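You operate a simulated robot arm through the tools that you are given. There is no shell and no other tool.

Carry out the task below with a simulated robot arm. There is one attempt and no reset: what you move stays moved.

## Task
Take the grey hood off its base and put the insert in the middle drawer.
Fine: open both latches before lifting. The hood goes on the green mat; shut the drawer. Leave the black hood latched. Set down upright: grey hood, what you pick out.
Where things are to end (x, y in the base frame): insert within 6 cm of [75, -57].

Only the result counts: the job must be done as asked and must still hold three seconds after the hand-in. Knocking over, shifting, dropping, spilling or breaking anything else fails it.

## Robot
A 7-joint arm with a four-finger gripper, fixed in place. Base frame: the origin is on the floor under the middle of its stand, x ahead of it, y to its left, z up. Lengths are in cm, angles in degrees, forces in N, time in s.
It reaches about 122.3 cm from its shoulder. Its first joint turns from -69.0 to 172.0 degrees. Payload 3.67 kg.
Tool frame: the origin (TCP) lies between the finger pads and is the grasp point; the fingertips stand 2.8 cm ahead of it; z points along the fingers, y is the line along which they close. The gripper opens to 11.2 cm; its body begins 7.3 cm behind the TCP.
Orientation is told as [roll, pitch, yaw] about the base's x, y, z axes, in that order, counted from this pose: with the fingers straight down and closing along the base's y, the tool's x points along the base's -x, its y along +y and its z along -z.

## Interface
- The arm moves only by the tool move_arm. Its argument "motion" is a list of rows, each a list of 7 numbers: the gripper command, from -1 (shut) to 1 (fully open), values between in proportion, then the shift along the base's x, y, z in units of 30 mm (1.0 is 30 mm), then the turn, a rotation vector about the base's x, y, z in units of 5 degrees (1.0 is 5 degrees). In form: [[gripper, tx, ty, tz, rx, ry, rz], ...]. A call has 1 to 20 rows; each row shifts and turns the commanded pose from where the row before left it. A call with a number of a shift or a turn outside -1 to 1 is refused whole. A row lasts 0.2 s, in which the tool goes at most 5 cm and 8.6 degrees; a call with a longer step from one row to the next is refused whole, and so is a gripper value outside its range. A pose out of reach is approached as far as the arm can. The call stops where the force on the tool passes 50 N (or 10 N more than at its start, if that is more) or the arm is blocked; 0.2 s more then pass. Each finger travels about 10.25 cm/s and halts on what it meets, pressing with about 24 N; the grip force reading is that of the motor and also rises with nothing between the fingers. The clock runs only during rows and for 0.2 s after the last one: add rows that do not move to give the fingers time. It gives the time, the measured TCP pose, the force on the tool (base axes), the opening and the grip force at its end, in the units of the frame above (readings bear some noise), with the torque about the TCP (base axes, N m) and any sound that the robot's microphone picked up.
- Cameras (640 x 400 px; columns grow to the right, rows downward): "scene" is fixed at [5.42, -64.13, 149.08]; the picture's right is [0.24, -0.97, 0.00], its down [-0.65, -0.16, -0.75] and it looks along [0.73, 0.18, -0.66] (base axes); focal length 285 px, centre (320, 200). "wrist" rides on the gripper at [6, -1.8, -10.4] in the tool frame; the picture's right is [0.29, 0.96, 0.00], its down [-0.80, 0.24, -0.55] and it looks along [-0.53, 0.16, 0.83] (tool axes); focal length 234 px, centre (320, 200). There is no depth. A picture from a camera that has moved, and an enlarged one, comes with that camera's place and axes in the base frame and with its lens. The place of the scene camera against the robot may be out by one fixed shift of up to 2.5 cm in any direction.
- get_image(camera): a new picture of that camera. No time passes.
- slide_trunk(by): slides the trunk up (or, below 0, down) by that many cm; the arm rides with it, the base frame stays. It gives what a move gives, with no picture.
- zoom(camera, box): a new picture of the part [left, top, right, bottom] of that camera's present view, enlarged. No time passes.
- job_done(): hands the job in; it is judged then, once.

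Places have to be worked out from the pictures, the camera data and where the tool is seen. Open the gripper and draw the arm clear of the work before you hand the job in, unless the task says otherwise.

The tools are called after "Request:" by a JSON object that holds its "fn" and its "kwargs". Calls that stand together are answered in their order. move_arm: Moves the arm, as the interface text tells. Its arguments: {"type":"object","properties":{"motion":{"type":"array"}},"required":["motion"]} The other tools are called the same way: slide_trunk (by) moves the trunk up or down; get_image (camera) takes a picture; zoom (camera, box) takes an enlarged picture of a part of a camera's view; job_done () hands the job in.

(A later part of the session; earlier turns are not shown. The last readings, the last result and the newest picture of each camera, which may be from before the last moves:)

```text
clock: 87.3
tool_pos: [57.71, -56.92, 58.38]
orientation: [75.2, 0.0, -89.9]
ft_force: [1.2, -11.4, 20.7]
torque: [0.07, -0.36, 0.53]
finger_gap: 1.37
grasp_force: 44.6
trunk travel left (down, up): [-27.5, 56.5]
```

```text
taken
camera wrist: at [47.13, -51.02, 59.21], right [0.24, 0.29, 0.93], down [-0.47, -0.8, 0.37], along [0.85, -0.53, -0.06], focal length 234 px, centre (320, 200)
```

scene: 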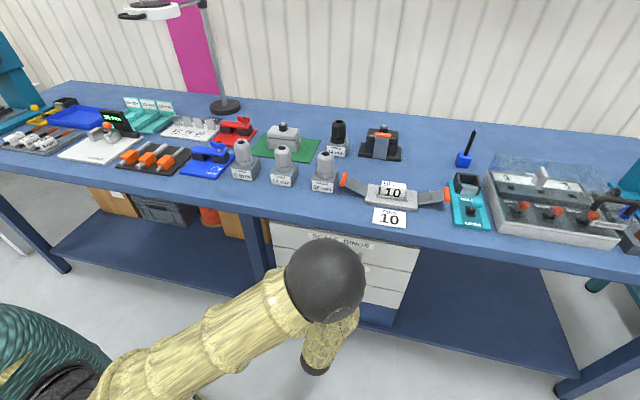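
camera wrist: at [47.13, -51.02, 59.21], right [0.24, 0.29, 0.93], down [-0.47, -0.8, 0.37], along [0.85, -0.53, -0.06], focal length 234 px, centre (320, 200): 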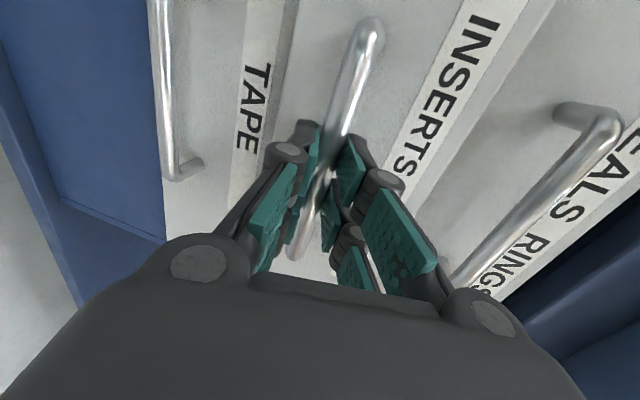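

The drawer is sliding out freely. Correcting the small vertical/lateral preload and continuing to pull.

Request:
{"fn": "move_arm", "kwargs": {"motion": [[-1, -0.2, -0.03, 0.04, 0, 0, 0], [-1, -0.4, 0, 0, 0, 0, 0], [-1, -0.4, 0, 0, 0, 0, 0], [-1, -0.4, 0, 0, 0, 0, 0], [-1, -0.4, 0, 0, 0, 0, 0], [-1, -0.3, 0, 0, 0, 0, 0], [-1, 0, 0, 0, 0, 0, 0]]}}

Request:
{"fn": "get_image", "kwargs": {"camera": "scene"}}

Request:
{"fn": "get_image", "kwargs": {"camera": "wrist"}}

```text
clock: 88.9
tool_pos: [51.4, -56.99, 58.35]
orientation: [75.2, 0.1, -89.6]
ft_force: [0.7, -1.5, 11.7]
torque: [0.22, -0.22, 1.42]
finger_gap: 1.37
grasp_force: 45.3
trunk travel left (down, up): [-27.5, 56.5]
```

```text
taken
```

scene: 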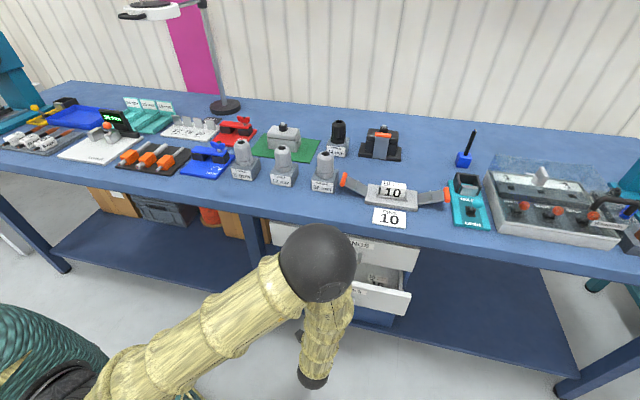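

```text
taken
camera wrist: at [40.84, -51.05, 59.24], right [0.24, 0.29, 0.93], down [-0.47, -0.8, 0.37], along [0.85, -0.53, -0.06], focal length 234 px, centre (320, 200)
```

wrist: 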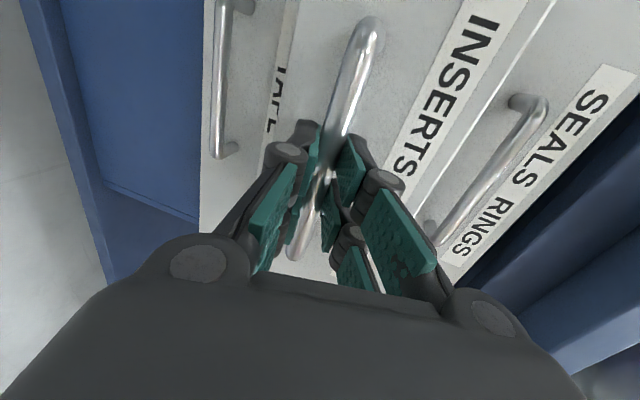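

Open about 9 cm. Continuing to pull to about x≈39.5.

Request:
{"fn": "move_arm", "kwargs": {"motion": [[-1, -0.3, 0, 0.02, 0, 0, 0], [-1, -0.4, 0, 0, 0, 0, 0], [-1, -0.4, 0, 0, 0, 0, 0], [-1, -0.4, 0, 0, 0, 0, 0], [-1, -0.4, 0, 0, 0, 0, 0], [-1, -0.4, 0, 0, 0, 0, 0], [-1, -0.4, 0, 0, 0, 0, 0], [-1, -0.4, 0, 0, 0, 0, 0], [-1, -0.4, 0, 0, 0, 0, 0], [-1, -0.4, 0, 0, 0, 0, 0], [-1, 0, 0, 0, 0, 0, 0]]}}

Request:
{"fn": "get_image", "kwargs": {"camera": "scene"}}

Request:
{"fn": "get_image", "kwargs": {"camera": "wrist"}}

```text
clock: 91.3
tool_pos: [39.73, -57.08, 58.34]
orientation: [75.1, 0.1, -89.8]
ft_force: [-1.3, 22.8, -4.7]
torque: [0.04, 0.06, 0.63]
finger_gap: 1.35
grasp_force: 45.0
trunk travel left (down, up): [-27.5, 56.5]
```

```text
taken
```

scene: 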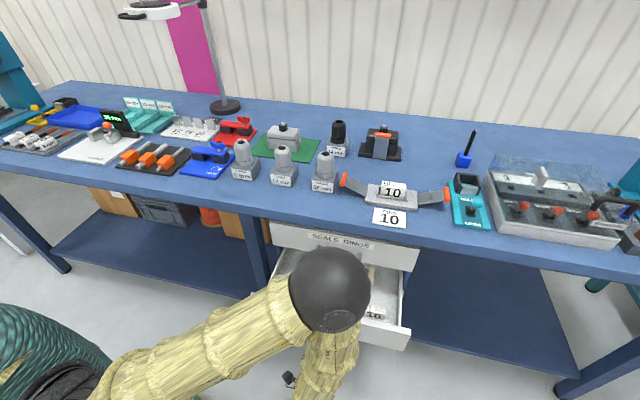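

```text
taken
camera wrist: at [29.12, -51.09, 59.25], right [0.24, 0.29, 0.93], down [-0.47, -0.8, 0.37], along [0.85, -0.53, -0.06], focal length 234 px, centre (320, 200)
```

wrist: 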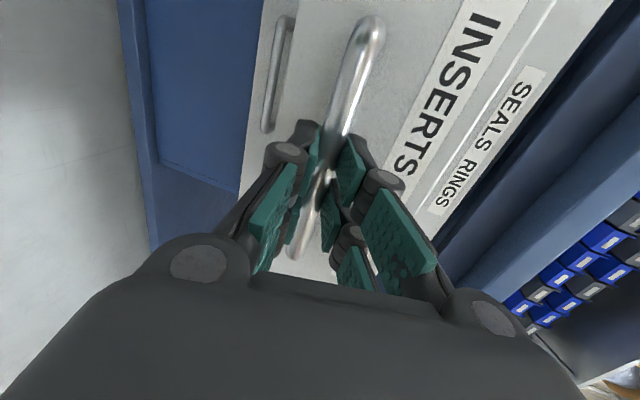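

Open 21 cm, with blocks visible inside. Relieving the side load, opening the fingers and backing off along the tool axis in small steps.

Request:
{"fn": "move_arm", "kwargs": {"motion": [[-1, 0, 0.05, 0, 0, 0, 0], [-0.5, 0, 0, 0, 0, 0, 0], [0, 0, 0, 0, 0, 0, 0], [0, 0, 0, 0, 0, 0, 0], [0, -0.3, 0, 0.08, 0, 0, 0], [0, -0.3, 0, 0.08, 0, 0, 0], [0, -0.3, 0, 0.08, 0, 0, 0], [0, 0, 0, 0, 0, 0, 0]]}}

Request:
{"fn": "get_image", "kwargs": {"camera": "wrist"}}

```text
clock: 93.1
tool_pos: [37.23, -56.98, 59.09]
orientation: [75.2, 0.1, -89.8]
ft_force: [0.1, 0.8, -0.3]
torque: [0.0, -0.01, 0.01]
finger_gap: 5.61
grasp_force: 0.0
trunk travel left (down, up): [-27.5, 56.5]
```

```text
taken
camera wrist: at [26.52, -50.97, 59.99], right [0.24, 0.29, 0.93], down [-0.47, -0.8, 0.37], along [0.85, -0.53, -0.06], focal length 234 px, centre (320, 200)
```

wrist: 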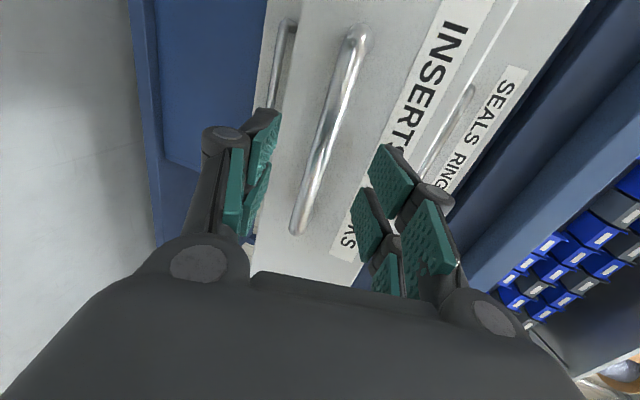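

Clear of the bar, and x≈37 is reachable. I'll back off further and rise to look into the drawer.

Request:
{"fn": "move_arm", "kwargs": {"motion": [[0, -0.4, 0, 0.1, 0, 0, 0], [0, -0.4, 0, 0.1, 0, 0, 0], [0, 0, 0, 0.8, 0, 0, 0], [0, 0, 0, 0.9, 0, 0, 0], [0, 0, 0, 0.9, 0, 0, 0], [0, 0, 0, 0.9, 0, 0, 0], [0, 0, 0, 0.9, 0, 0, 0], [0, 0, 0, 0.9, 0, 0, 0], [0, 0, 0, 0.9, 0, 0, 0], [0, 0, 0, 0.9, 0, 0, 0], [0, 0, 0, 0, 0, 0, 0]]}}

Request:
{"fn": "get_image", "kwargs": {"camera": "scene"}}

Request:
{"fn": "get_image", "kwargs": {"camera": "wrist"}}

```text
clock: 95.5
tool_pos: [35.31, -59.59, 80.24]
orientation: [75.1, 0.2, -89.8]
ft_force: [-0.1, 0.6, 0.7]
torque: [0.06, 0.01, -0.01]
finger_gap: 5.62
grasp_force: 0.1
out of reach, approached as far as the arm can: row 4, 5, 6, 7, 8
trunk travel left (down, up): [-27.5, 56.5]
```

```text
taken
```

scene: 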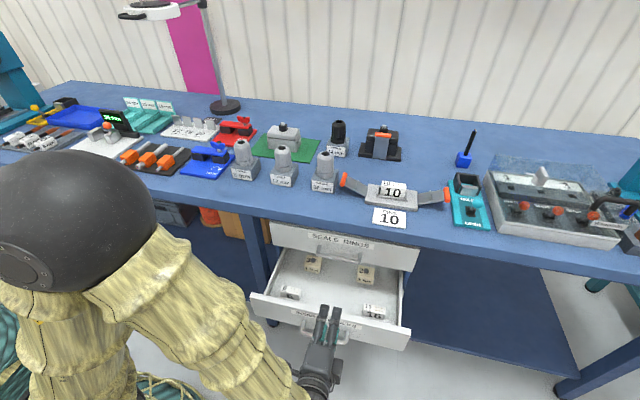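

```text
taken
camera wrist: at [24.64, -53.68, 81.26], right [0.24, 0.29, 0.93], down [-0.47, -0.8, 0.37], along [0.85, -0.53, -0.06], focal length 234 px, centre (320, 200)
```

wrist: 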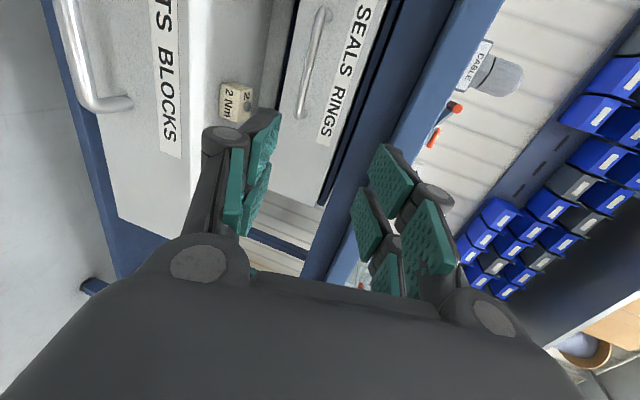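

Now the drawer interior is visible in the scene view; zooming in on it.

Request:
{"fn": "zoom", "kwargs": {"camera": "scene", "box": [240, 210, 430, 350]}}

Request:
{"fn": "zoom", "kwargs": {"camera": "scene", "box": [260, 240, 420, 340]}}

```text
2.86 times, centred on (335, 280) of scene
camera zoom: at [5.42, -64.13, 149.08], right [0.24, -0.97, 0.0], down [-0.65, -0.16, -0.75], along [0.73, 0.18, -0.66], focal length 814 px, centre (277, -29)
```

zoom: 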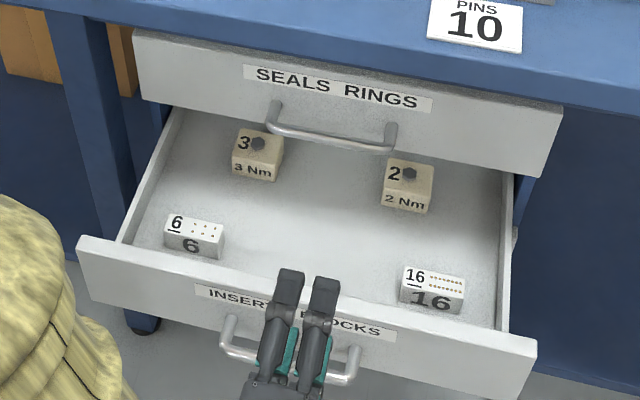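

```text
4.00 times, centred on (340, 290) of scene
camera zoom: at [5.42, -64.13, 149.08], right [0.24, -0.97, 0.0], down [-0.65, -0.16, -0.75], along [0.73, 0.18, -0.66], focal length 1140 px, centre (240, -160)
```

zoom: 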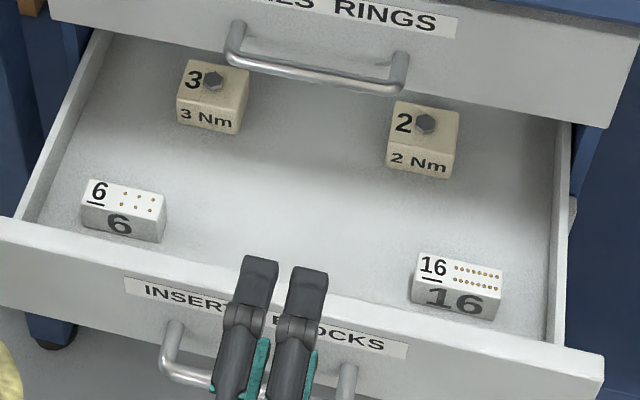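

The drawer holds the "6" and "16" inserts at the same front row with an empty slot between them, exactly at the target (now at x≈54, y≈-57). Now I'll raise the trunk back up to go pick the insert.

Request:
{"fn": "slide_trunk", "kwargs": {"by": 30}}

Request:
{"fn": "get_image", "kwargs": {"camera": "scene"}}

```text
clock: 98.5
tool_pos: [35.25, -59.65, 110.21]
orientation: [75.2, 0.1, -89.8]
ft_force: [0.3, -0.1, -0.3]
torque: [-0.01, 0.01, 0.01]
finger_gap: 5.62
grasp_force: 0.0
trunk travel left (down, up): [-57.5, 26.5]
```

```text
taken
```

scene: 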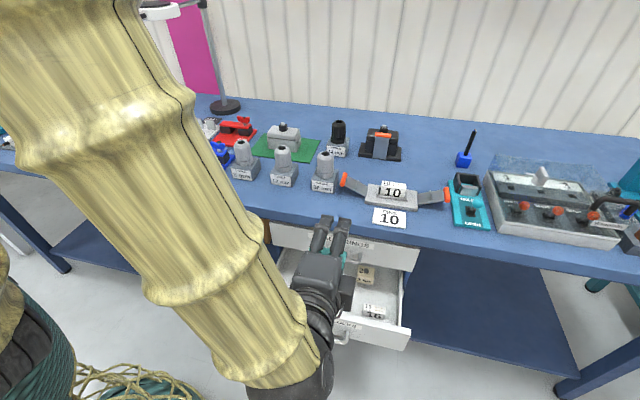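

Rotating the tool back to vertical while rising and moving toward the insert.

Request:
{"fn": "move_arm", "kwargs": {"motion": [[0.3, 0.3, -0.1, 0.4, 0, 1, 0], [0.3, 0.4, -0.12, 0.4, 0, 1, 0], [0.3, 0.44, -0.12, 0.4, 0, 1, 0], [0.3, 0.44, -0.12, 0.35, 0, 1, 0], [0.3, 0.44, -0.12, 0.35, 0, 1, 0], [0.3, 0.44, -0.12, 0.35, 0, 1, 0], [0.3, 0.44, -0.12, 0.33, 0, 1, 0], [0.3, 0.44, -0.12, 0.33, 0, 1, 0], [0.3, 0.44, -0.12, 0.33, 0, 1, 0], [0.3, 0.44, -0.12, 0.33, 0, 1, 0], [0.3, 0.44, -0.12, 0.33, 0, 1, 0], [0.3, 0.44, -0.12, 0.33, 0, 1, 0], [0.3, 0.44, -0.12, 0.33, 0, 1, 0], [0.3, 0.44, -0.12, 0.33, 0, 1, 0], [0.3, 0.44, -0.12, 0.33, 0, 1, 0], [0.3, 0, 0, 0, 0, 0, 0]]}}

Request:
{"fn": "get_image", "kwargs": {"camera": "scene"}}

Request:
{"fn": "get_image", "kwargs": {"camera": "wrist"}}

```text
clock: 101.9
tool_pos: [54.49, -64.83, 126.02]
orientation: [0.2, 0.2, -90.0]
ft_force: [-0.2, 0.0, 0.8]
torque: [0.04, -0.02, -0.02]
finger_gap: 7.28
grasp_force: 0.0
trunk travel left (down, up): [-57.5, 26.5]
```

```text
taken
```

scene: 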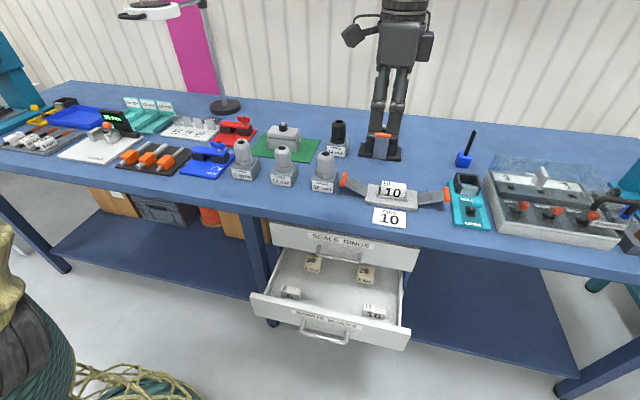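

```text
taken
camera wrist: at [52.56, -59.07, 136.48], right [0.96, 0.29, 0.0], down [0.24, -0.8, 0.55], along [0.16, -0.53, -0.83], focal length 234 px, centre (320, 200)
```

wrist: 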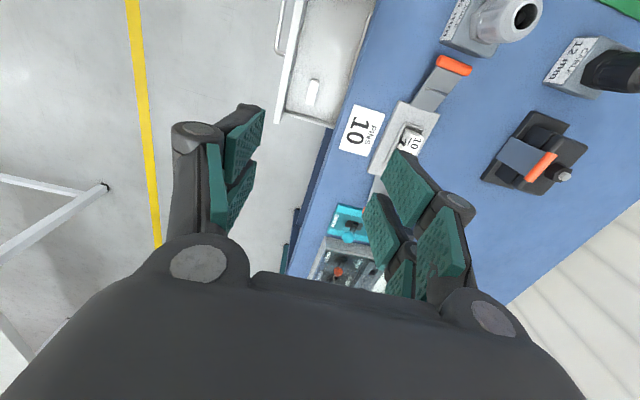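

All looks as left, with the drawer open. Moving above the insert.

Request:
{"fn": "move_arm", "kwargs": {"motion": [[0.3, 0.9, -0.26, -0.2, 0, 0, 0], [0.3, 0.9, -0.26, -0.5, 0, 0, 0], [0.3, 0.9, -0.26, -0.5, 0, 0, 0], [0.3, 0.9, -0.26, -0.5, 0, 0, 0], [0.3, 0.9, -0.26, -0.5, 0, 0, 0], [0.3, 0.9, -0.26, -0.5, 0, 0, 0], [0.3, 0.77, -0.24, -0.5, 0, 0, 0], [0.3, 0, 0, 0, 0, 0, 0]]}}

Request:
{"fn": "get_image", "kwargs": {"camera": "wrist"}}

Request:
{"fn": "zoom", "kwargs": {"camera": "wrist", "box": [250, 50, 410, 230]}}

```text
clock: 103.7
tool_pos: [73.03, -70.32, 116.28]
orientation: [0.2, 0.2, -90.0]
ft_force: [0.2, 1.1, -0.5]
torque: [0.0, -0.03, -0.02]
finger_gap: 7.28
grasp_force: 0.1
trunk travel left (down, up): [-57.5, 26.5]
```

```text
taken
camera wrist: at [71.0, -64.4, 126.76], right [0.96, 0.29, 0.0], down [0.24, -0.8, 0.55], along [0.16, -0.53, -0.83], focal length 234 px, centre (320, 200)
```

wrist: 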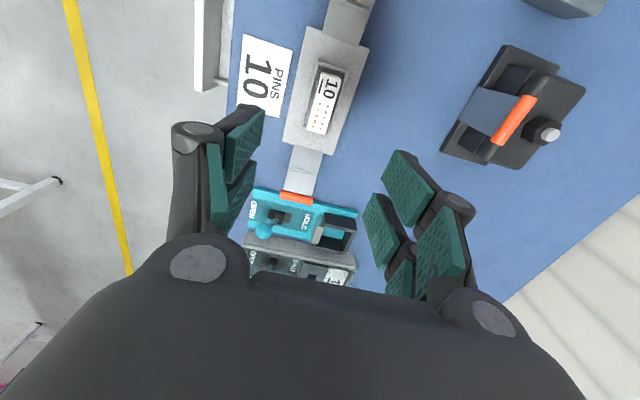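

```text
2.22 times, centred on (330, 140) of wrist
camera zoom: at [71.0, -64.4, 126.76], right [0.96, 0.29, 0.0], down [0.24, -0.8, 0.55], along [0.16, -0.53, -0.83], focal length 520 px, centre (298, 333)
```

zoom: 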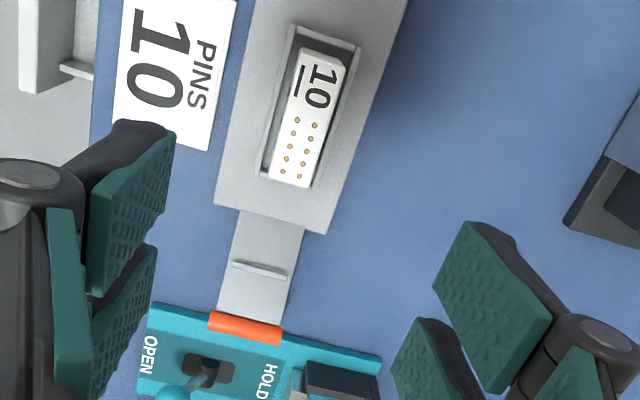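

Insert measures about 2.4 × 7.2 cm, centred at (73.25, -70.4), top at z≈95, protruding about 2 cm above the recess walls. Descending with the fingers fore and aft of it.

Request:
{"fn": "move_arm", "kwargs": {"motion": [[0.3, 0.07, -0.03, -0.6, 0, 0, 0], [0.3, 0, 0, -1, 0, 0, 0], [0.3, 0, 0, -1, 0, 0, 0], [0.3, 0, 0, -1, 0, 0, 0], [0.3, 0, 0, -1, 0, 0, 0], [0.3, 0, 0, -0.9, 0, 0, 0], [0.3, 0, 0, -0.6, 0, 0, 0], [0.3, 0, 0, -0.35, 0, 0, 0], [0.3, 0, 0, 0, 0, 0, 0]]}}

Request:
{"fn": "get_image", "kwargs": {"camera": "wrist"}}

Request:
{"fn": "zoom", "kwargs": {"camera": "scene", "box": [340, 110, 450, 240]}}

```text
clock: 105.7
tool_pos: [73.35, -70.55, 97.03]
orientation: [0.0, 0.2, -90.0]
ft_force: [-0.7, 0.4, 0.5]
torque: [-0.02, -0.02, -0.02]
finger_gap: 7.3
grasp_force: 0.0
trunk travel left (down, up): [-57.5, 26.5]
```

```text
taken
camera wrist: at [71.36, -64.62, 107.45], right [0.96, 0.29, 0.0], down [0.24, -0.8, 0.55], along [0.16, -0.53, -0.83], focal length 234 px, centre (320, 200)
```

wrist: 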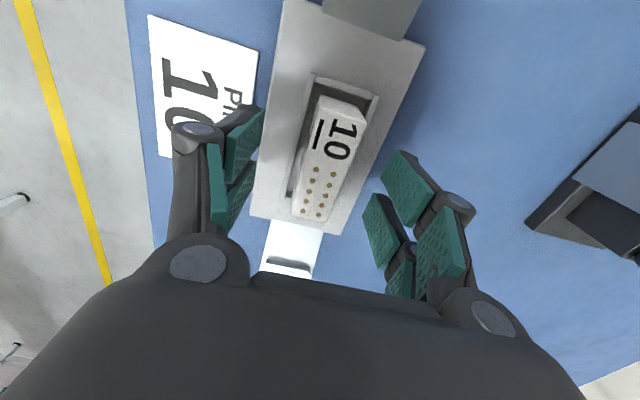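

```text
3.08 times, centred on (395, 175) of scene
camera zoom: at [5.42, -64.13, 149.08], right [0.24, -0.97, 0.0], down [-0.65, -0.16, -0.75], along [0.73, 0.18, -0.66], focal length 877 px, centre (89, 277)
```

zoom: 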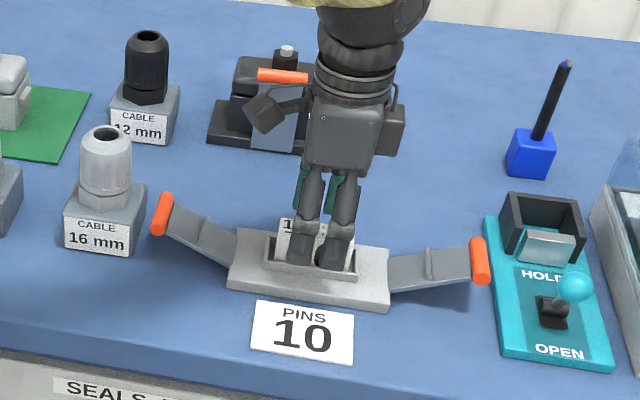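

Well centred (insert at about x 73.2, y -69.9). Lowering the last centimetre carefully and nudging y.

Request:
{"fn": "move_arm", "kwargs": {"motion": [[0.3, -0.03, 0.13, -0.1, 0, 0, 0], [0.3, 0, 0, -0.1, 0, 0, 0], [0.3, 0, 0, -0.1, 0, 0, 0], [0.3, 0, 0, 0, 0, 0, 0]]}}

Request:
{"fn": "zoom", "kwargs": {"camera": "scene", "box": [360, 160, 430, 230]}}

```text
clock: 106.7
tool_pos: [73.26, -70.16, 96.14]
orientation: [0.2, 0.2, -90.0]
ft_force: [0.0, -0.1, 0.5]
torque: [0.0, 0.03, 0.01]
finger_gap: 7.29
grasp_force: 0.0
trunk travel left (down, up): [-57.5, 26.5]
```

```text
5.71 times, centred on (395, 195) of scene
camera zoom: at [5.42, -64.13, 149.08], right [0.24, -0.97, 0.0], down [-0.65, -0.16, -0.75], along [0.73, 0.18, -0.66], focal length 1628 px, centre (-109, 229)
```

zoom: 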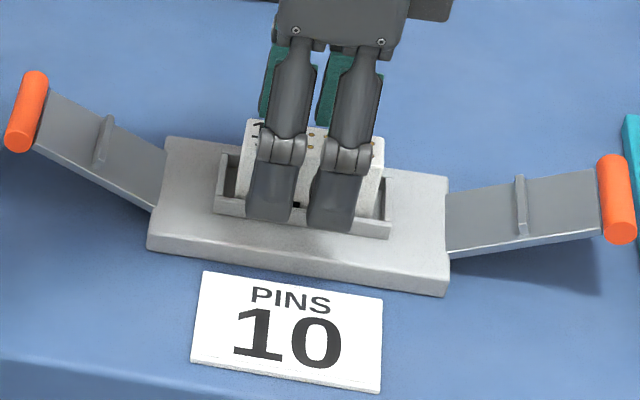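

Tips are just at the wall-top level, no contact. Closing on the insert and checking the gap (expect about 2.4).

Request:
{"fn": "move_arm", "kwargs": {"motion": [[0, 0, 0, 0, 0, 0, 0], [-0.3, 0, 0, 0, 0, 0, 0], [-0.6, 0, 0, 0, 0, 0, 0], [-1, 0, 0, 0, 0, 0, 0], [-1, 0, 0, 0, 0, 0, 0]]}}

Request:
{"fn": "get_image", "kwargs": {"camera": "wrist"}}

Request:
{"fn": "zoom", "kwargs": {"camera": "scene", "box": [360, 160, 430, 230]}}

```text
clock: 107.9
tool_pos: [73.27, -70.1, 96.19]
orientation: [0.2, 0.2, -89.9]
ft_force: [0.0, -0.1, 0.3]
torque: [-0.02, -0.01, 0.03]
finger_gap: 2.58
grasp_force: 23.8
trunk travel left (down, up): [-57.5, 26.5]
```

```text
taken
camera wrist: at [71.26, -64.19, 106.55], right [0.96, 0.29, 0.0], down [0.24, -0.8, 0.55], along [0.16, -0.53, -0.83], focal length 234 px, centre (320, 200)
```

wrist: 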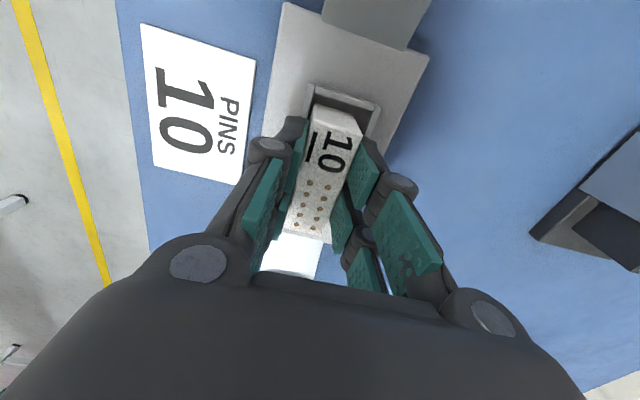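

```text
5.71 times, centred on (395, 195) of scene
camera zoom: at [5.42, -64.13, 149.08], right [0.24, -0.97, 0.0], down [-0.65, -0.16, -0.75], along [0.73, 0.18, -0.66], focal length 1628 px, centre (-109, 229)
```

zoom: 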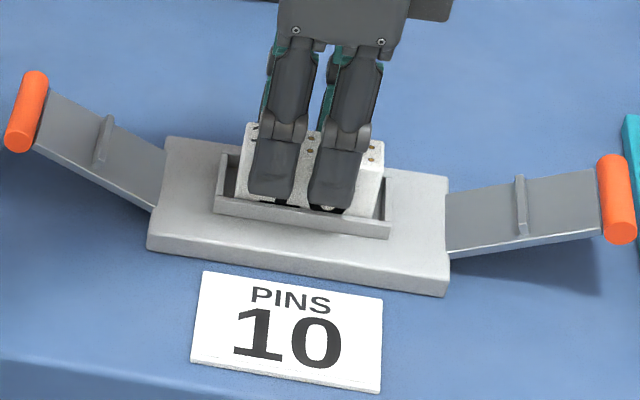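

Gripped the insert at 2.58 cm with no side load. Lifting slowly.

Request:
{"fn": "move_arm", "kwargs": {"motion": [[-1, 0, 0, 0.08, 0, 0, 0], [-1, 0, 0, 0.1, 0, 0, 0], [-1, 0, 0, 0.15, 0, 0, 0], [-1, 0, 0, 0.2, 0, 0, 0], [-1, 0, 0, 0.2, 0, 0, 0], [-1, 0, 0, 0.3, 0, 0, 0], [-1, 0, 0, 0.3, 0, 0, 0], [-1, 0, 0, 0.3, 0, 0, 0], [-1, 0, 0, 0.3, 0, 0, 0], [-1, 0, 0, 0, 0, 0, 0]]}}

Request:
{"fn": "get_image", "kwargs": {"camera": "wrist"}}

Request:
{"fn": "zoom", "kwargs": {"camera": "scene", "box": [350, 130, 440, 230]}}

```text
clock: 110.1
tool_pos: [73.1, -70.17, 101.84]
orientation: [0.1, 0.3, -90.0]
ft_force: [-0.6, 0.2, -0.8]
torque: [0.02, -0.05, -0.02]
finger_gap: 2.55
grasp_force: 23.8
trunk travel left (down, up): [-57.5, 26.5]
```

```text
taken
camera wrist: at [71.21, -64.2, 112.29], right [0.96, 0.29, 0.0], down [0.24, -0.8, 0.55], along [0.16, -0.53, -0.83], focal length 234 px, centre (320, 200)
```

wrist: 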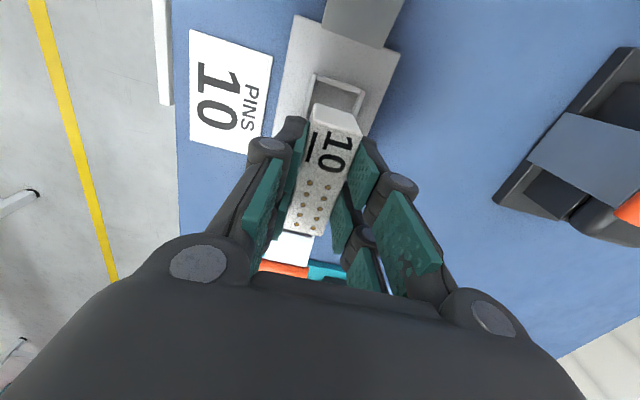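

```text
4.00 times, centred on (395, 180) of scene
camera zoom: at [5.42, -64.13, 149.08], right [0.24, -0.97, 0.0], down [-0.65, -0.16, -0.75], along [0.73, 0.18, -0.66], focal length 1140 px, centre (20, 280)
```

zoom: 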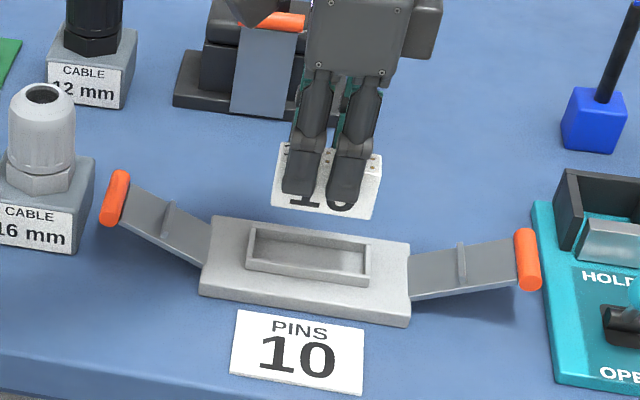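

The insert is out, upright and firmly held. Raising and carrying it back to in front of the table at about (46, -57).

Request:
{"fn": "move_arm", "kwargs": {"motion": [[-1, 0, 0, 0.5, 0, 0, 0], [-1, 0, 0, 0.8, 0, 0, 0], [-1, 0, 0, 0.8, 0, 0, 0], [-1, 0, 0, 0.8, 0, 0, 0], [-1, -0.5, 0.25, 0.5, 0, 0, 0], [-1, -0.8, 0.4, 0, 0, 0, 0], [-1, -0.8, 0.4, 0, 0, 0, 0], [-1, -0.8, 0.4, 0, 0, 0, 0], [-1, -0.8, 0.4, 0, 0, 0, 0], [-1, -0.8, 0.4, 0, 0, 0, 0], [-1, -0.8, 0.4, 0, 0, 0, 0], [-1, -0.8, 0.4, 0, 0, 0, 0], [-1, -0.8, 0.4, 0, 0, 0, 0], [-1, -0.8, 0.4, 0, 0, 0, 0], [-1, -0.8, 0.4, 0, 0, 0, 0], [-1, -0.4, 0.15, 0, 0, 0, 0], [-1, 0, 0, 0, 0, 0, 0]]}}

Request:
{"fn": "get_image", "kwargs": {"camera": "scene"}}

Request:
{"fn": "get_image", "kwargs": {"camera": "wrist"}}

```text
clock: 113.7
tool_pos: [46.49, -56.84, 112.19]
orientation: [0.1, 0.2, -90.0]
ft_force: [0.0, 1.2, -1.0]
torque: [0.05, 0.03, 0.01]
finger_gap: 2.56
grasp_force: 24.1
trunk travel left (down, up): [-57.5, 26.5]
```

```text
taken
```

scene: 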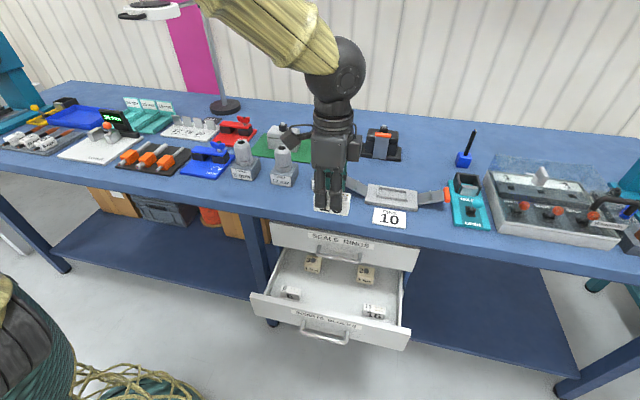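

```text
taken
camera wrist: at [44.52, -50.97, 122.53], right [0.96, 0.29, 0.0], down [0.24, -0.8, 0.55], along [0.16, -0.53, -0.83], focal length 234 px, centre (320, 200)
```

wrist: 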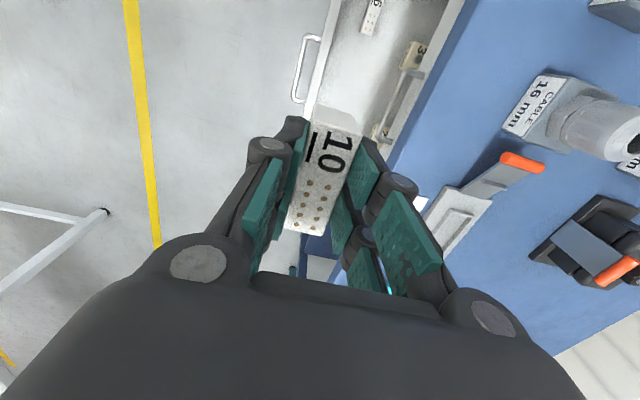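

Arm and insert are in front of the table edge, with the forearm rising back toward the robot. Lowering the trunk 30 cm.

Request:
{"fn": "slide_trunk", "kwargs": {"by": -30}}

Request:
{"fn": "get_image", "kwargs": {"camera": "scene"}}

Request:
{"fn": "get_image", "kwargs": {"camera": "wrist"}}

```text
clock: 116.7
tool_pos: [46.48, -56.94, 82.06]
orientation: [0.2, 0.3, -90.0]
ft_force: [-0.3, 1.1, -0.9]
torque: [-0.02, -0.01, 0.0]
finger_gap: 2.52
grasp_force: 24.0
trunk travel left (down, up): [-27.5, 56.5]
```

```text
taken
```

scene: 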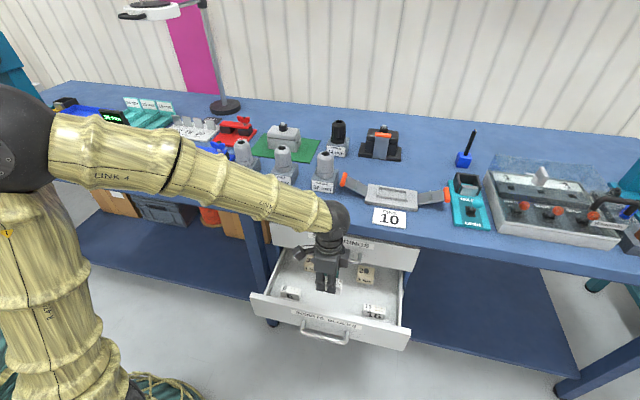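

```text
taken
camera wrist: at [44.52, -50.96, 92.54], right [0.96, 0.29, 0.0], down [0.24, -0.8, 0.55], along [0.16, -0.53, -0.83], focal length 234 px, centre (320, 200)
```

wrist: 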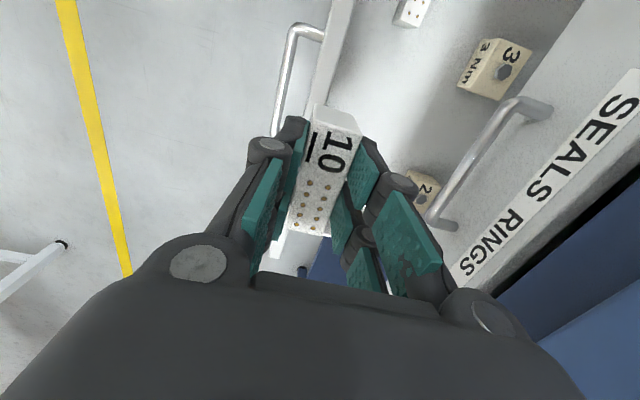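

The front panel's inner face is at x≈46.7 now. I'll shift to x≈52.5, between the panel and the table edge, and lower to just above the panel top.

Request:
{"fn": "move_arm", "kwargs": {"motion": [[-1, 0.4, 0, -0.4, 0, 0, 0], [-1, 0.5, 0, -0.5, 0, 0, 0], [-1, 0.5, 0, -0.5, 0, 0, 0], [-1, 0.4, 0, -0.5, 0, 0, 0], [-1, 0.2, 0, -0.5, 0, 0, 0], [-1, 0, 0, 0, 0, 0, 0]]}}

Request:
{"fn": "get_image", "kwargs": {"camera": "wrist"}}

Request:
{"fn": "zoom", "kwargs": {"camera": "scene", "box": [240, 190, 430, 350]}}

```text
clock: 118.1
tool_pos: [52.55, -56.87, 74.92]
orientation: [0.2, 0.2, -89.9]
ft_force: [-0.6, 0.9, -1.2]
torque: [0.04, 0.02, 0.01]
finger_gap: 2.57
grasp_force: 24.2
trunk travel left (down, up): [-27.5, 56.5]
```

```text
taken
camera wrist: at [50.56, -50.89, 85.39], right [0.96, 0.29, 0.0], down [0.24, -0.8, 0.55], along [0.16, -0.53, -0.83], focal length 234 px, centre (320, 200)
```

wrist: 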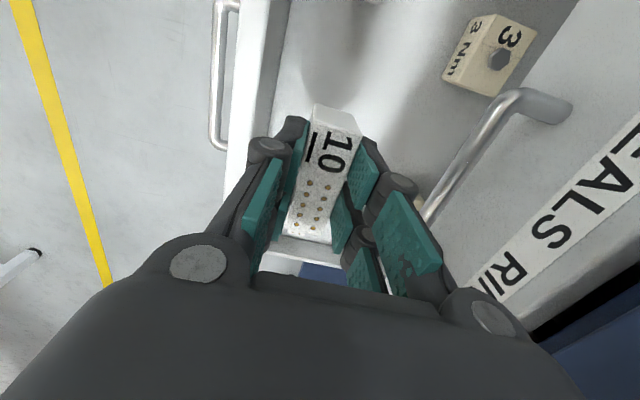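

```text
2.50 times, centred on (335, 270) of scene
camera zoom: at [5.42, -64.13, 149.08], right [0.24, -0.97, 0.0], down [-0.65, -0.16, -0.75], along [0.73, 0.18, -0.66], focal length 712 px, centre (282, 25)
```

zoom: 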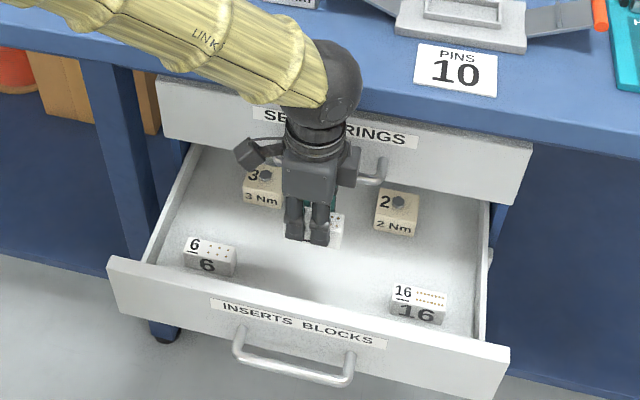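

Good clearance on all sides, between "6" and "16". Lowering toward the drawer floor.

Request:
{"fn": "move_arm", "kwargs": {"motion": [[-1, 0, 0, -0.5, 0, 0, 0], [-1, 0, 0, -0.7, 0, 0, 0], [-1, 0, 0, -0.7, 0, 0, 0], [-1, 0, 0, -0.7, 0, 0, 0], [-1, 0, 0, -0.6, 0, 0, 0], [-1, 0, 0, -0.5, 0, 0, 0], [-1, 0, 0, -0.3, 0, 0, 0], [-1, 0, 0, 0, 0, 0, 0]]}}

Request:
{"fn": "get_image", "kwargs": {"camera": "wrist"}}

Request:
{"fn": "zoom", "kwargs": {"camera": "scene", "box": [240, 190, 430, 350]}}

```text
clock: 119.9
tool_pos: [52.44, -56.89, 62.93]
orientation: [0.2, 0.2, -90.0]
ft_force: [-0.4, -0.1, -0.9]
torque: [-0.01, -0.03, 0.0]
finger_gap: 2.56
grasp_force: 24.3
trunk travel left (down, up): [-27.5, 56.5]
```

```text
taken
camera wrist: at [50.53, -51.03, 73.31], right [0.96, 0.29, 0.0], down [0.24, -0.8, 0.55], along [0.16, -0.53, -0.83], focal length 234 px, centre (320, 200)
```

wrist: 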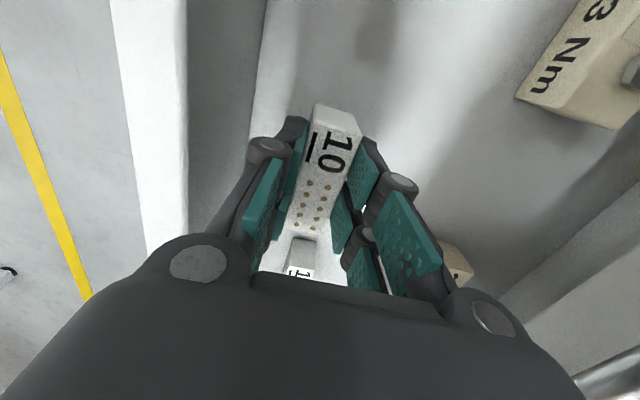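

```text
2.50 times, centred on (335, 270) of scene
camera zoom: at [5.42, -64.13, 149.08], right [0.24, -0.97, 0.0], down [-0.65, -0.16, -0.75], along [0.73, 0.18, -0.66], focal length 712 px, centre (282, 25)
```

zoom: 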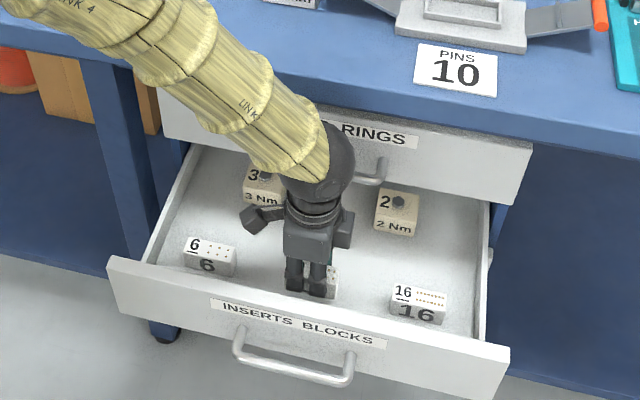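

In the drawer, level between the neighbours. Descending in 3 mm steps to the floor.

Request:
{"fn": "move_arm", "kwargs": {"motion": [[-1, 0, 0, -0.1, 0, 0, 0], [-1, 0, 0, -0.1, 0, 0, 0], [-1, 0, 0, -0.1, 0, 0, 0], [-1, 0, 0, -0.1, 0, 0, 0], [-1, 0, 0, -0.1, 0, 0, 0], [-1, 0, 0, -0.1, 0, 0, 0], [-1, 0, 0, 0, 0, 0, 0]]}}

```text
clock: 121.5
tool_pos: [52.4, -56.93, 61.04]
orientation: [0.1, 0.2, -90.0]
ft_force: [0.0, 0.9, -1.1]
torque: [0.01, -0.02, 0.02]
finger_gap: 2.54
grasp_force: 23.8
trunk travel left (down, up): [-27.5, 56.5]
```

No contact yet; continuing in 2 mm steps.

Request:
{"fn": "move_arm", "kwargs": {"motion": [[-1, 0, 0, -0.07, 0, 0, 0], [-1, 0, 0, -0.07, 0, 0, 0], [-1, 0, 0, -0.07, 0, 0, 0], [-1, 0, 0, -0.07, 0, 0, 0], [-1, 0, 0, 0, 0, 0, 0]]}}

```text
clock: 122.7
tool_pos: [52.54, -56.87, 60.23]
orientation: [0.0, 0.1, -90.0]
ft_force: [0.2, 0.8, 0.0]
torque: [-0.04, -0.03, -0.01]
finger_gap: 2.57
grasp_force: 24.2
trunk travel left (down, up): [-27.5, 56.5]
```

Request:
{"fn": "move_arm", "kwargs": {"motion": [[-1, 0, 0, -0.06, 0, 0, 0], [-1, 0, 0, -0.06, 0, 0, 0], [-1, 0, 0, -0.06, 0, 0, 0], [-1, 0, 0, 0, 0, 0, 0]]}}

Request:
{"fn": "zoom", "kwargs": {"camera": "scene", "box": [280, 260, 400, 330]}}

```text
clock: 123.7
tool_pos: [52.56, -56.91, 59.8]
orientation: [0.1, 0.2, -90.0]
ft_force: [0.3, 0.4, -1.0]
torque: [0.03, 0.02, 0.0]
finger_gap: 2.55
grasp_force: 24.6
trunk travel left (down, up): [-27.5, 56.5]
```

```text
5.33 times, centred on (340, 295) of scene
camera zoom: at [5.42, -64.13, 149.08], right [0.24, -0.97, 0.0], down [-0.65, -0.16, -0.75], along [0.73, 0.18, -0.66], focal length 1520 px, centre (213, -307)
```

zoom: 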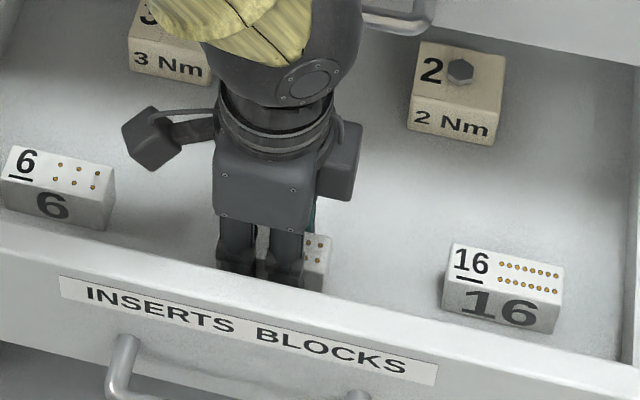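

Still hanging free at TCP z≈59.8. Continuing down in small steps.

Request:
{"fn": "move_arm", "kwargs": {"motion": [[-1, 0, 0, -0.07, 0, 0, 0], [-1, 0, 0, -0.07, 0, 0, 0], [-1, 0, 0, -0.07, 0, 0, 0], [-1, 0, 0, -0.07, 0, 0, 0], [-1, 0, 0, 0, 0, 0, 0]]}}

```text
clock: 124.9
tool_pos: [52.37, -56.8, 59.08]
orientation: [0.3, 0.0, -90.0]
ft_force: [1.5, -4.3, 18.9]
torque: [-0.12, -0.05, -0.02]
finger_gap: 2.57
grasp_force: 24.0
trunk travel left (down, up): [-27.5, 56.5]
```

Contact with the drawer floor (19 N). Easing off, then opening the fingers only to about 4.5 cm to clear the panel.

Request:
{"fn": "move_arm", "kwargs": {"motion": [[-1, 0, 0, 0.06, 0, 0, 0], [-1, 0, 0, 0, 0, 0, 0], [-0.5, 0, 0, 0, 0, 0, 0], [-0.35, 0, 0, 0, 0, 0, 0], [-0.2, 0, 0, 0, 0, 0, 0], [-0.2, 0, 0, 0, 0, 0, 0]]}}

Request:
{"fn": "get_image", "kwargs": {"camera": "wrist"}}

Request:
{"fn": "zoom", "kwargs": {"camera": "scene", "box": [280, 260, 400, 330]}}

```text
clock: 126.3
tool_pos: [52.55, -56.84, 59.1]
orientation: [0.1, 0.1, -90.0]
ft_force: [1.0, -0.1, 0.0]
torque: [-0.01, 0.0, -0.01]
finger_gap: 4.48
grasp_force: 0.0
trunk travel left (down, up): [-27.5, 56.5]
```

```text
taken
camera wrist: at [50.52, -50.92, 69.52], right [0.96, 0.29, 0.0], down [0.24, -0.8, 0.55], along [0.16, -0.53, -0.83], focal length 234 px, centre (320, 200)
```

wrist: 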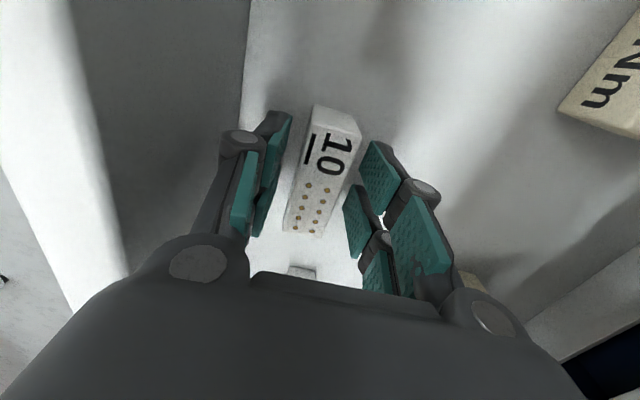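

```text
5.33 times, centred on (340, 295) of scene
camera zoom: at [5.42, -64.13, 149.08], right [0.24, -0.97, 0.0], down [-0.65, -0.16, -0.75], along [0.73, 0.18, -0.66], focal length 1520 px, centre (213, -307)
```

zoom: 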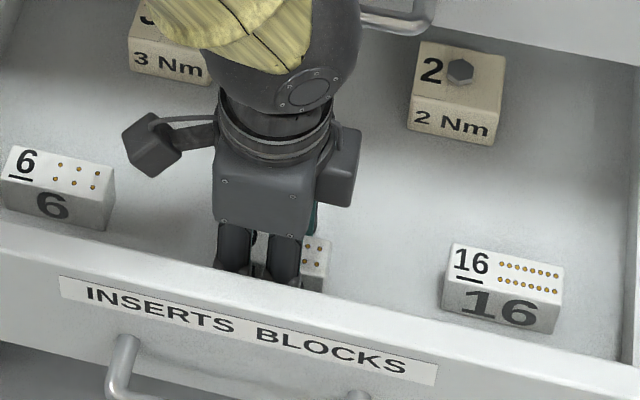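

The insert stands free and upright with clearance on both sides. Rising straight up out of the drawer.

Request:
{"fn": "move_arm", "kwargs": {"motion": [[-0.2, 0, 0, 0.2, 0, 0, 0], [-0.2, 0, 0, 0.4, 0, 0, 0], [-0.2, 0, 0, 0.6, 0, 0, 0], [-0.2, 0, 0, 0.8, 0, 0, 0], [-0.2, 0, 0, 0.9, 0, 0, 0], [-0.2, 0, 0, 0.9, 0, 0, 0], [-0.2, 0, 0, 0.9, 0, 0, 0], [-0.2, 0, 0, 0.9, 0, 0, 0], [-0.2, 0, 0, 0.9, 0, 0, 0], [-0.2, -0.6, 0, 0.9, 0, 0, 0], [-0.2, -0.8, 0, 0.6, 0, 0, 0], [-0.2, -0.8, 0, 0, 0, 0, 0], [-0.2, -0.6, 0, 0, 0, 0, 0], [-0.2, 0, 0, 0, 0, 0, 0]]}}

Request:
{"fn": "zoom", "kwargs": {"camera": "scene", "box": [240, 190, 430, 350]}}

Request:
{"fn": "get_image", "kwargs": {"camera": "scene"}}

```text
clock: 129.3
tool_pos: [43.99, -56.79, 82.97]
orientation: [0.2, 0.2, -90.0]
ft_force: [-0.1, -0.8, 0.2]
torque: [-0.03, -0.03, -0.02]
finger_gap: 4.47
grasp_force: 0.2
trunk travel left (down, up): [-27.5, 56.5]
```

```text
2.50 times, centred on (335, 270) of scene
camera zoom: at [5.42, -64.13, 149.08], right [0.24, -0.97, 0.0], down [-0.65, -0.16, -0.75], along [0.73, 0.18, -0.66], focal length 712 px, centre (282, 25)
```

zoom: 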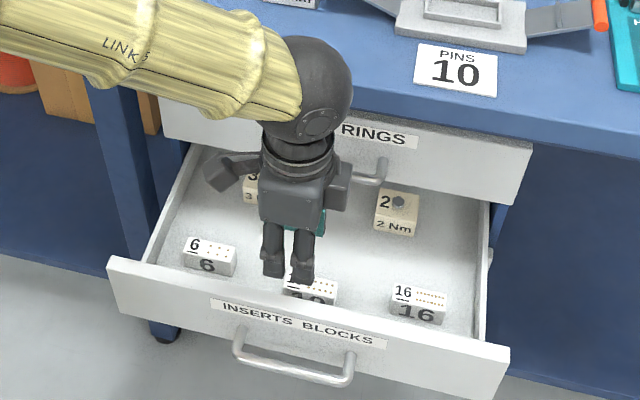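

```text
taken
```

scene: 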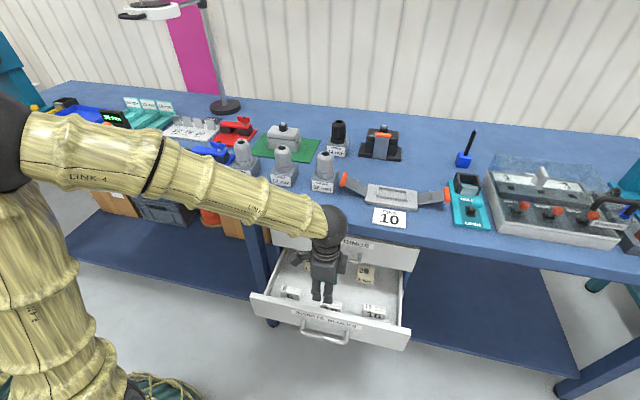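

Insert "10" stands in line between 6 and 16. To close the drawer I'll regrip the handle; first raise the trunk so I can re-pitch the tool along the path known to be reachable.

Request:
{"fn": "slide_trunk", "kwargs": {"by": 30}}

Request:
{"fn": "move_arm", "kwargs": {"motion": [[0, 0.03, -0.14, 0.05, 0, -1, 0], [0, 0.03, -0.14, 0.05, 0, -1, 0], [0, 0.03, -0.14, 0.05, 0, -1, 0], [0, 0.03, -0.14, 0.05, 0, -1, 0], [0, 0.03, -0.14, 0.05, 0, -1, 0], [0, 0.03, -0.14, 0.05, 0, -1, 0], [0, 0.03, -0.14, 0.05, 0, -1, 0], [0, 0.03, -0.14, 0.05, 0, -1, 0], [0, 0.03, -0.14, 0.05, 0, -1, 0], [0, 0.03, -0.14, 0.05, 0, -1, 0], [0, 0.03, -0.14, 0.05, 0, -1, 0], [0, 0.03, -0.14, 0.05, 0, -1, 0], [0, 0.03, -0.14, 0.05, 0, -1, 0], [0, 0.03, -0.14, 0.05, 0, -1, 0], [0, 0.03, -0.14, 0.05, 0, -1, 0], [0, 0, 0, 0, 0, 0, 0]]}}

Request:
{"fn": "get_image", "kwargs": {"camera": "scene"}}

```text
clock: 132.3
tool_pos: [43.99, -56.73, 112.96]
orientation: [0.1, 0.2, -90.0]
ft_force: [-0.1, 0.3, 0.6]
torque: [0.04, 0.02, -0.01]
finger_gap: 4.47
grasp_force: 0.0
trunk travel left (down, up): [-57.5, 26.5]
```

```text
clock: 135.7
tool_pos: [45.26, -62.98, 115.32]
orientation: [75.1, 0.1, -89.7]
ft_force: [-0.4, 0.2, -0.6]
torque: [0.03, 0.04, -0.02]
finger_gap: 5.59
grasp_force: 0.0
trunk travel left (down, up): [-57.5, 26.5]
```

```text
taken
```

scene: 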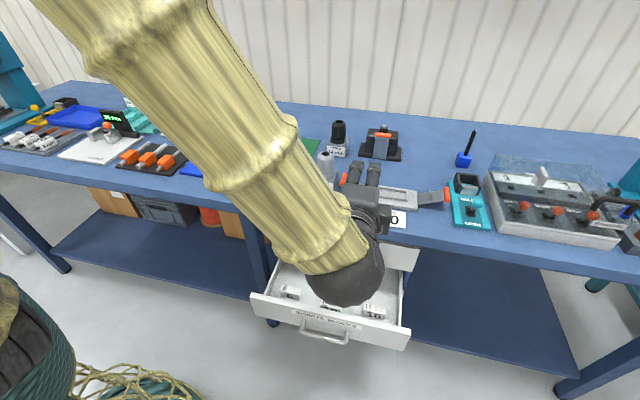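

Now following the reachable path down in front of the table and back to x≈35.5.

Request:
{"fn": "move_arm", "kwargs": {"motion": [[0, 0, 0, -0.9, 0, 0, 0], [0, 0, 0, -0.9, 0, 0, 0], [0, 0, 0, -0.9, 0, 0, 0], [0, 0, 0, -0.9, 0, 0, 0], [0, 0, 0, -0.9, 0, 0, 0], [0, 0, 0, -0.9, 0, 0, 0], [0, 0, 0, -0.9, 0, 0, 0], [0, 0, 0, -0.9, 0, 0, 0], [0, 0, 0, -0.9, 0, 0, 0], [0, -0.6, 0.67, -0.25, 0, 0, 0], [0, -0.6, 0.67, -0.25, 0, 0, 0], [0, -0.55, 0.67, -0.25, 0, 0, 0], [0, -0.75, 0, 0.15, 0, 0, 0], [0, -0.75, 0, 0.15, 0, 0, 0], [0, 0, 0, 0, 0, 0, 0]]}}

Request:
{"fn": "get_image", "kwargs": {"camera": "scene"}}

Request:
{"fn": "get_image", "kwargs": {"camera": "wrist"}}

```text
clock: 138.9
tool_pos: [35.56, -57.03, 89.65]
orientation: [75.1, 0.1, -89.9]
ft_force: [0.8, -0.3, -0.3]
torque: [-0.01, -0.01, -0.06]
finger_gap: 5.6
grasp_force: 0.1
trunk travel left (down, up): [-57.5, 26.5]
```

```text
taken
```

scene: 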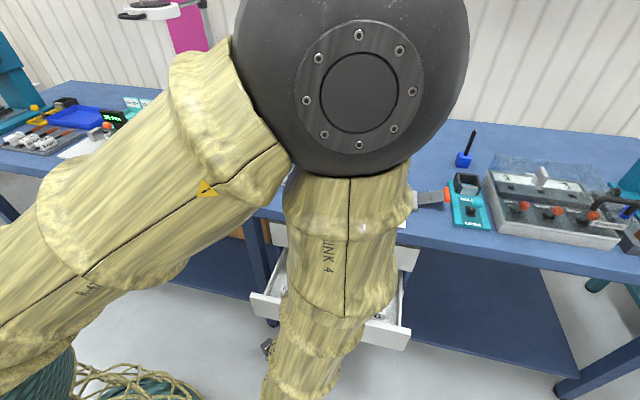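

```text
taken
camera wrist: at [24.8, -51.25, 90.54], right [0.24, 0.29, 0.93], down [-0.47, -0.8, 0.37], along [0.85, -0.53, -0.06], focal length 234 px, centre (320, 200)
```

wrist: 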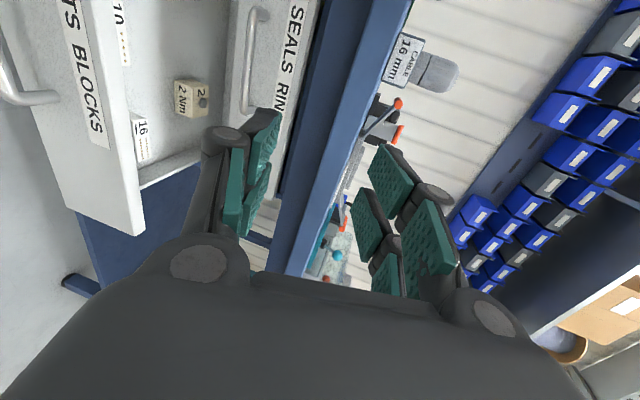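

In front of and above the handle, clear of the drawer. Sliding the trunk down 30 cm to handle height.

Request:
{"fn": "slide_trunk", "kwargs": {"by": -30}}

Request:
{"fn": "get_image", "kwargs": {"camera": "wrist"}}

Request:
{"fn": "get_image", "kwargs": {"camera": "scene"}}

```text
clock: 141.9
tool_pos: [35.56, -57.25, 59.63]
orientation: [75.2, 0.2, -89.9]
ft_force: [-0.2, -0.4, -0.6]
torque: [0.0, -0.04, 0.0]
finger_gap: 5.6
grasp_force: 0.1
trunk travel left (down, up): [-27.5, 56.5]
```

```text
taken
camera wrist: at [24.8, -51.25, 60.54], right [0.24, 0.29, 0.93], down [-0.47, -0.8, 0.37], along [0.85, -0.53, -0.06], focal length 234 px, centre (320, 200)
```

wrist: 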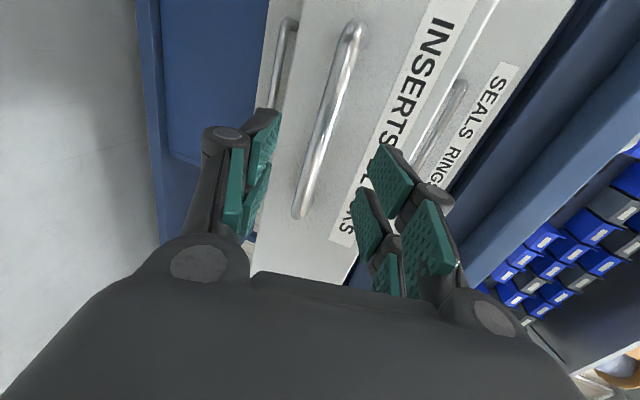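

```text
taken
```

scene: 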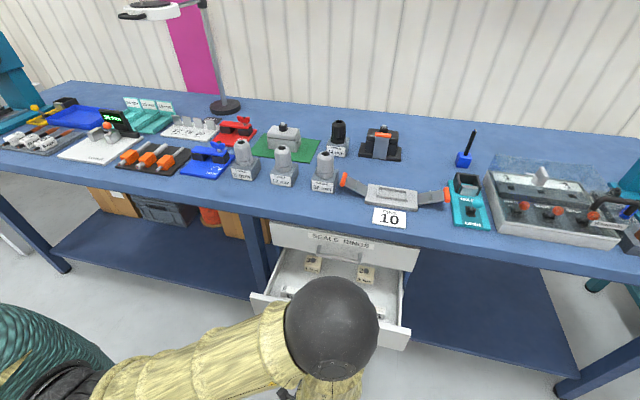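

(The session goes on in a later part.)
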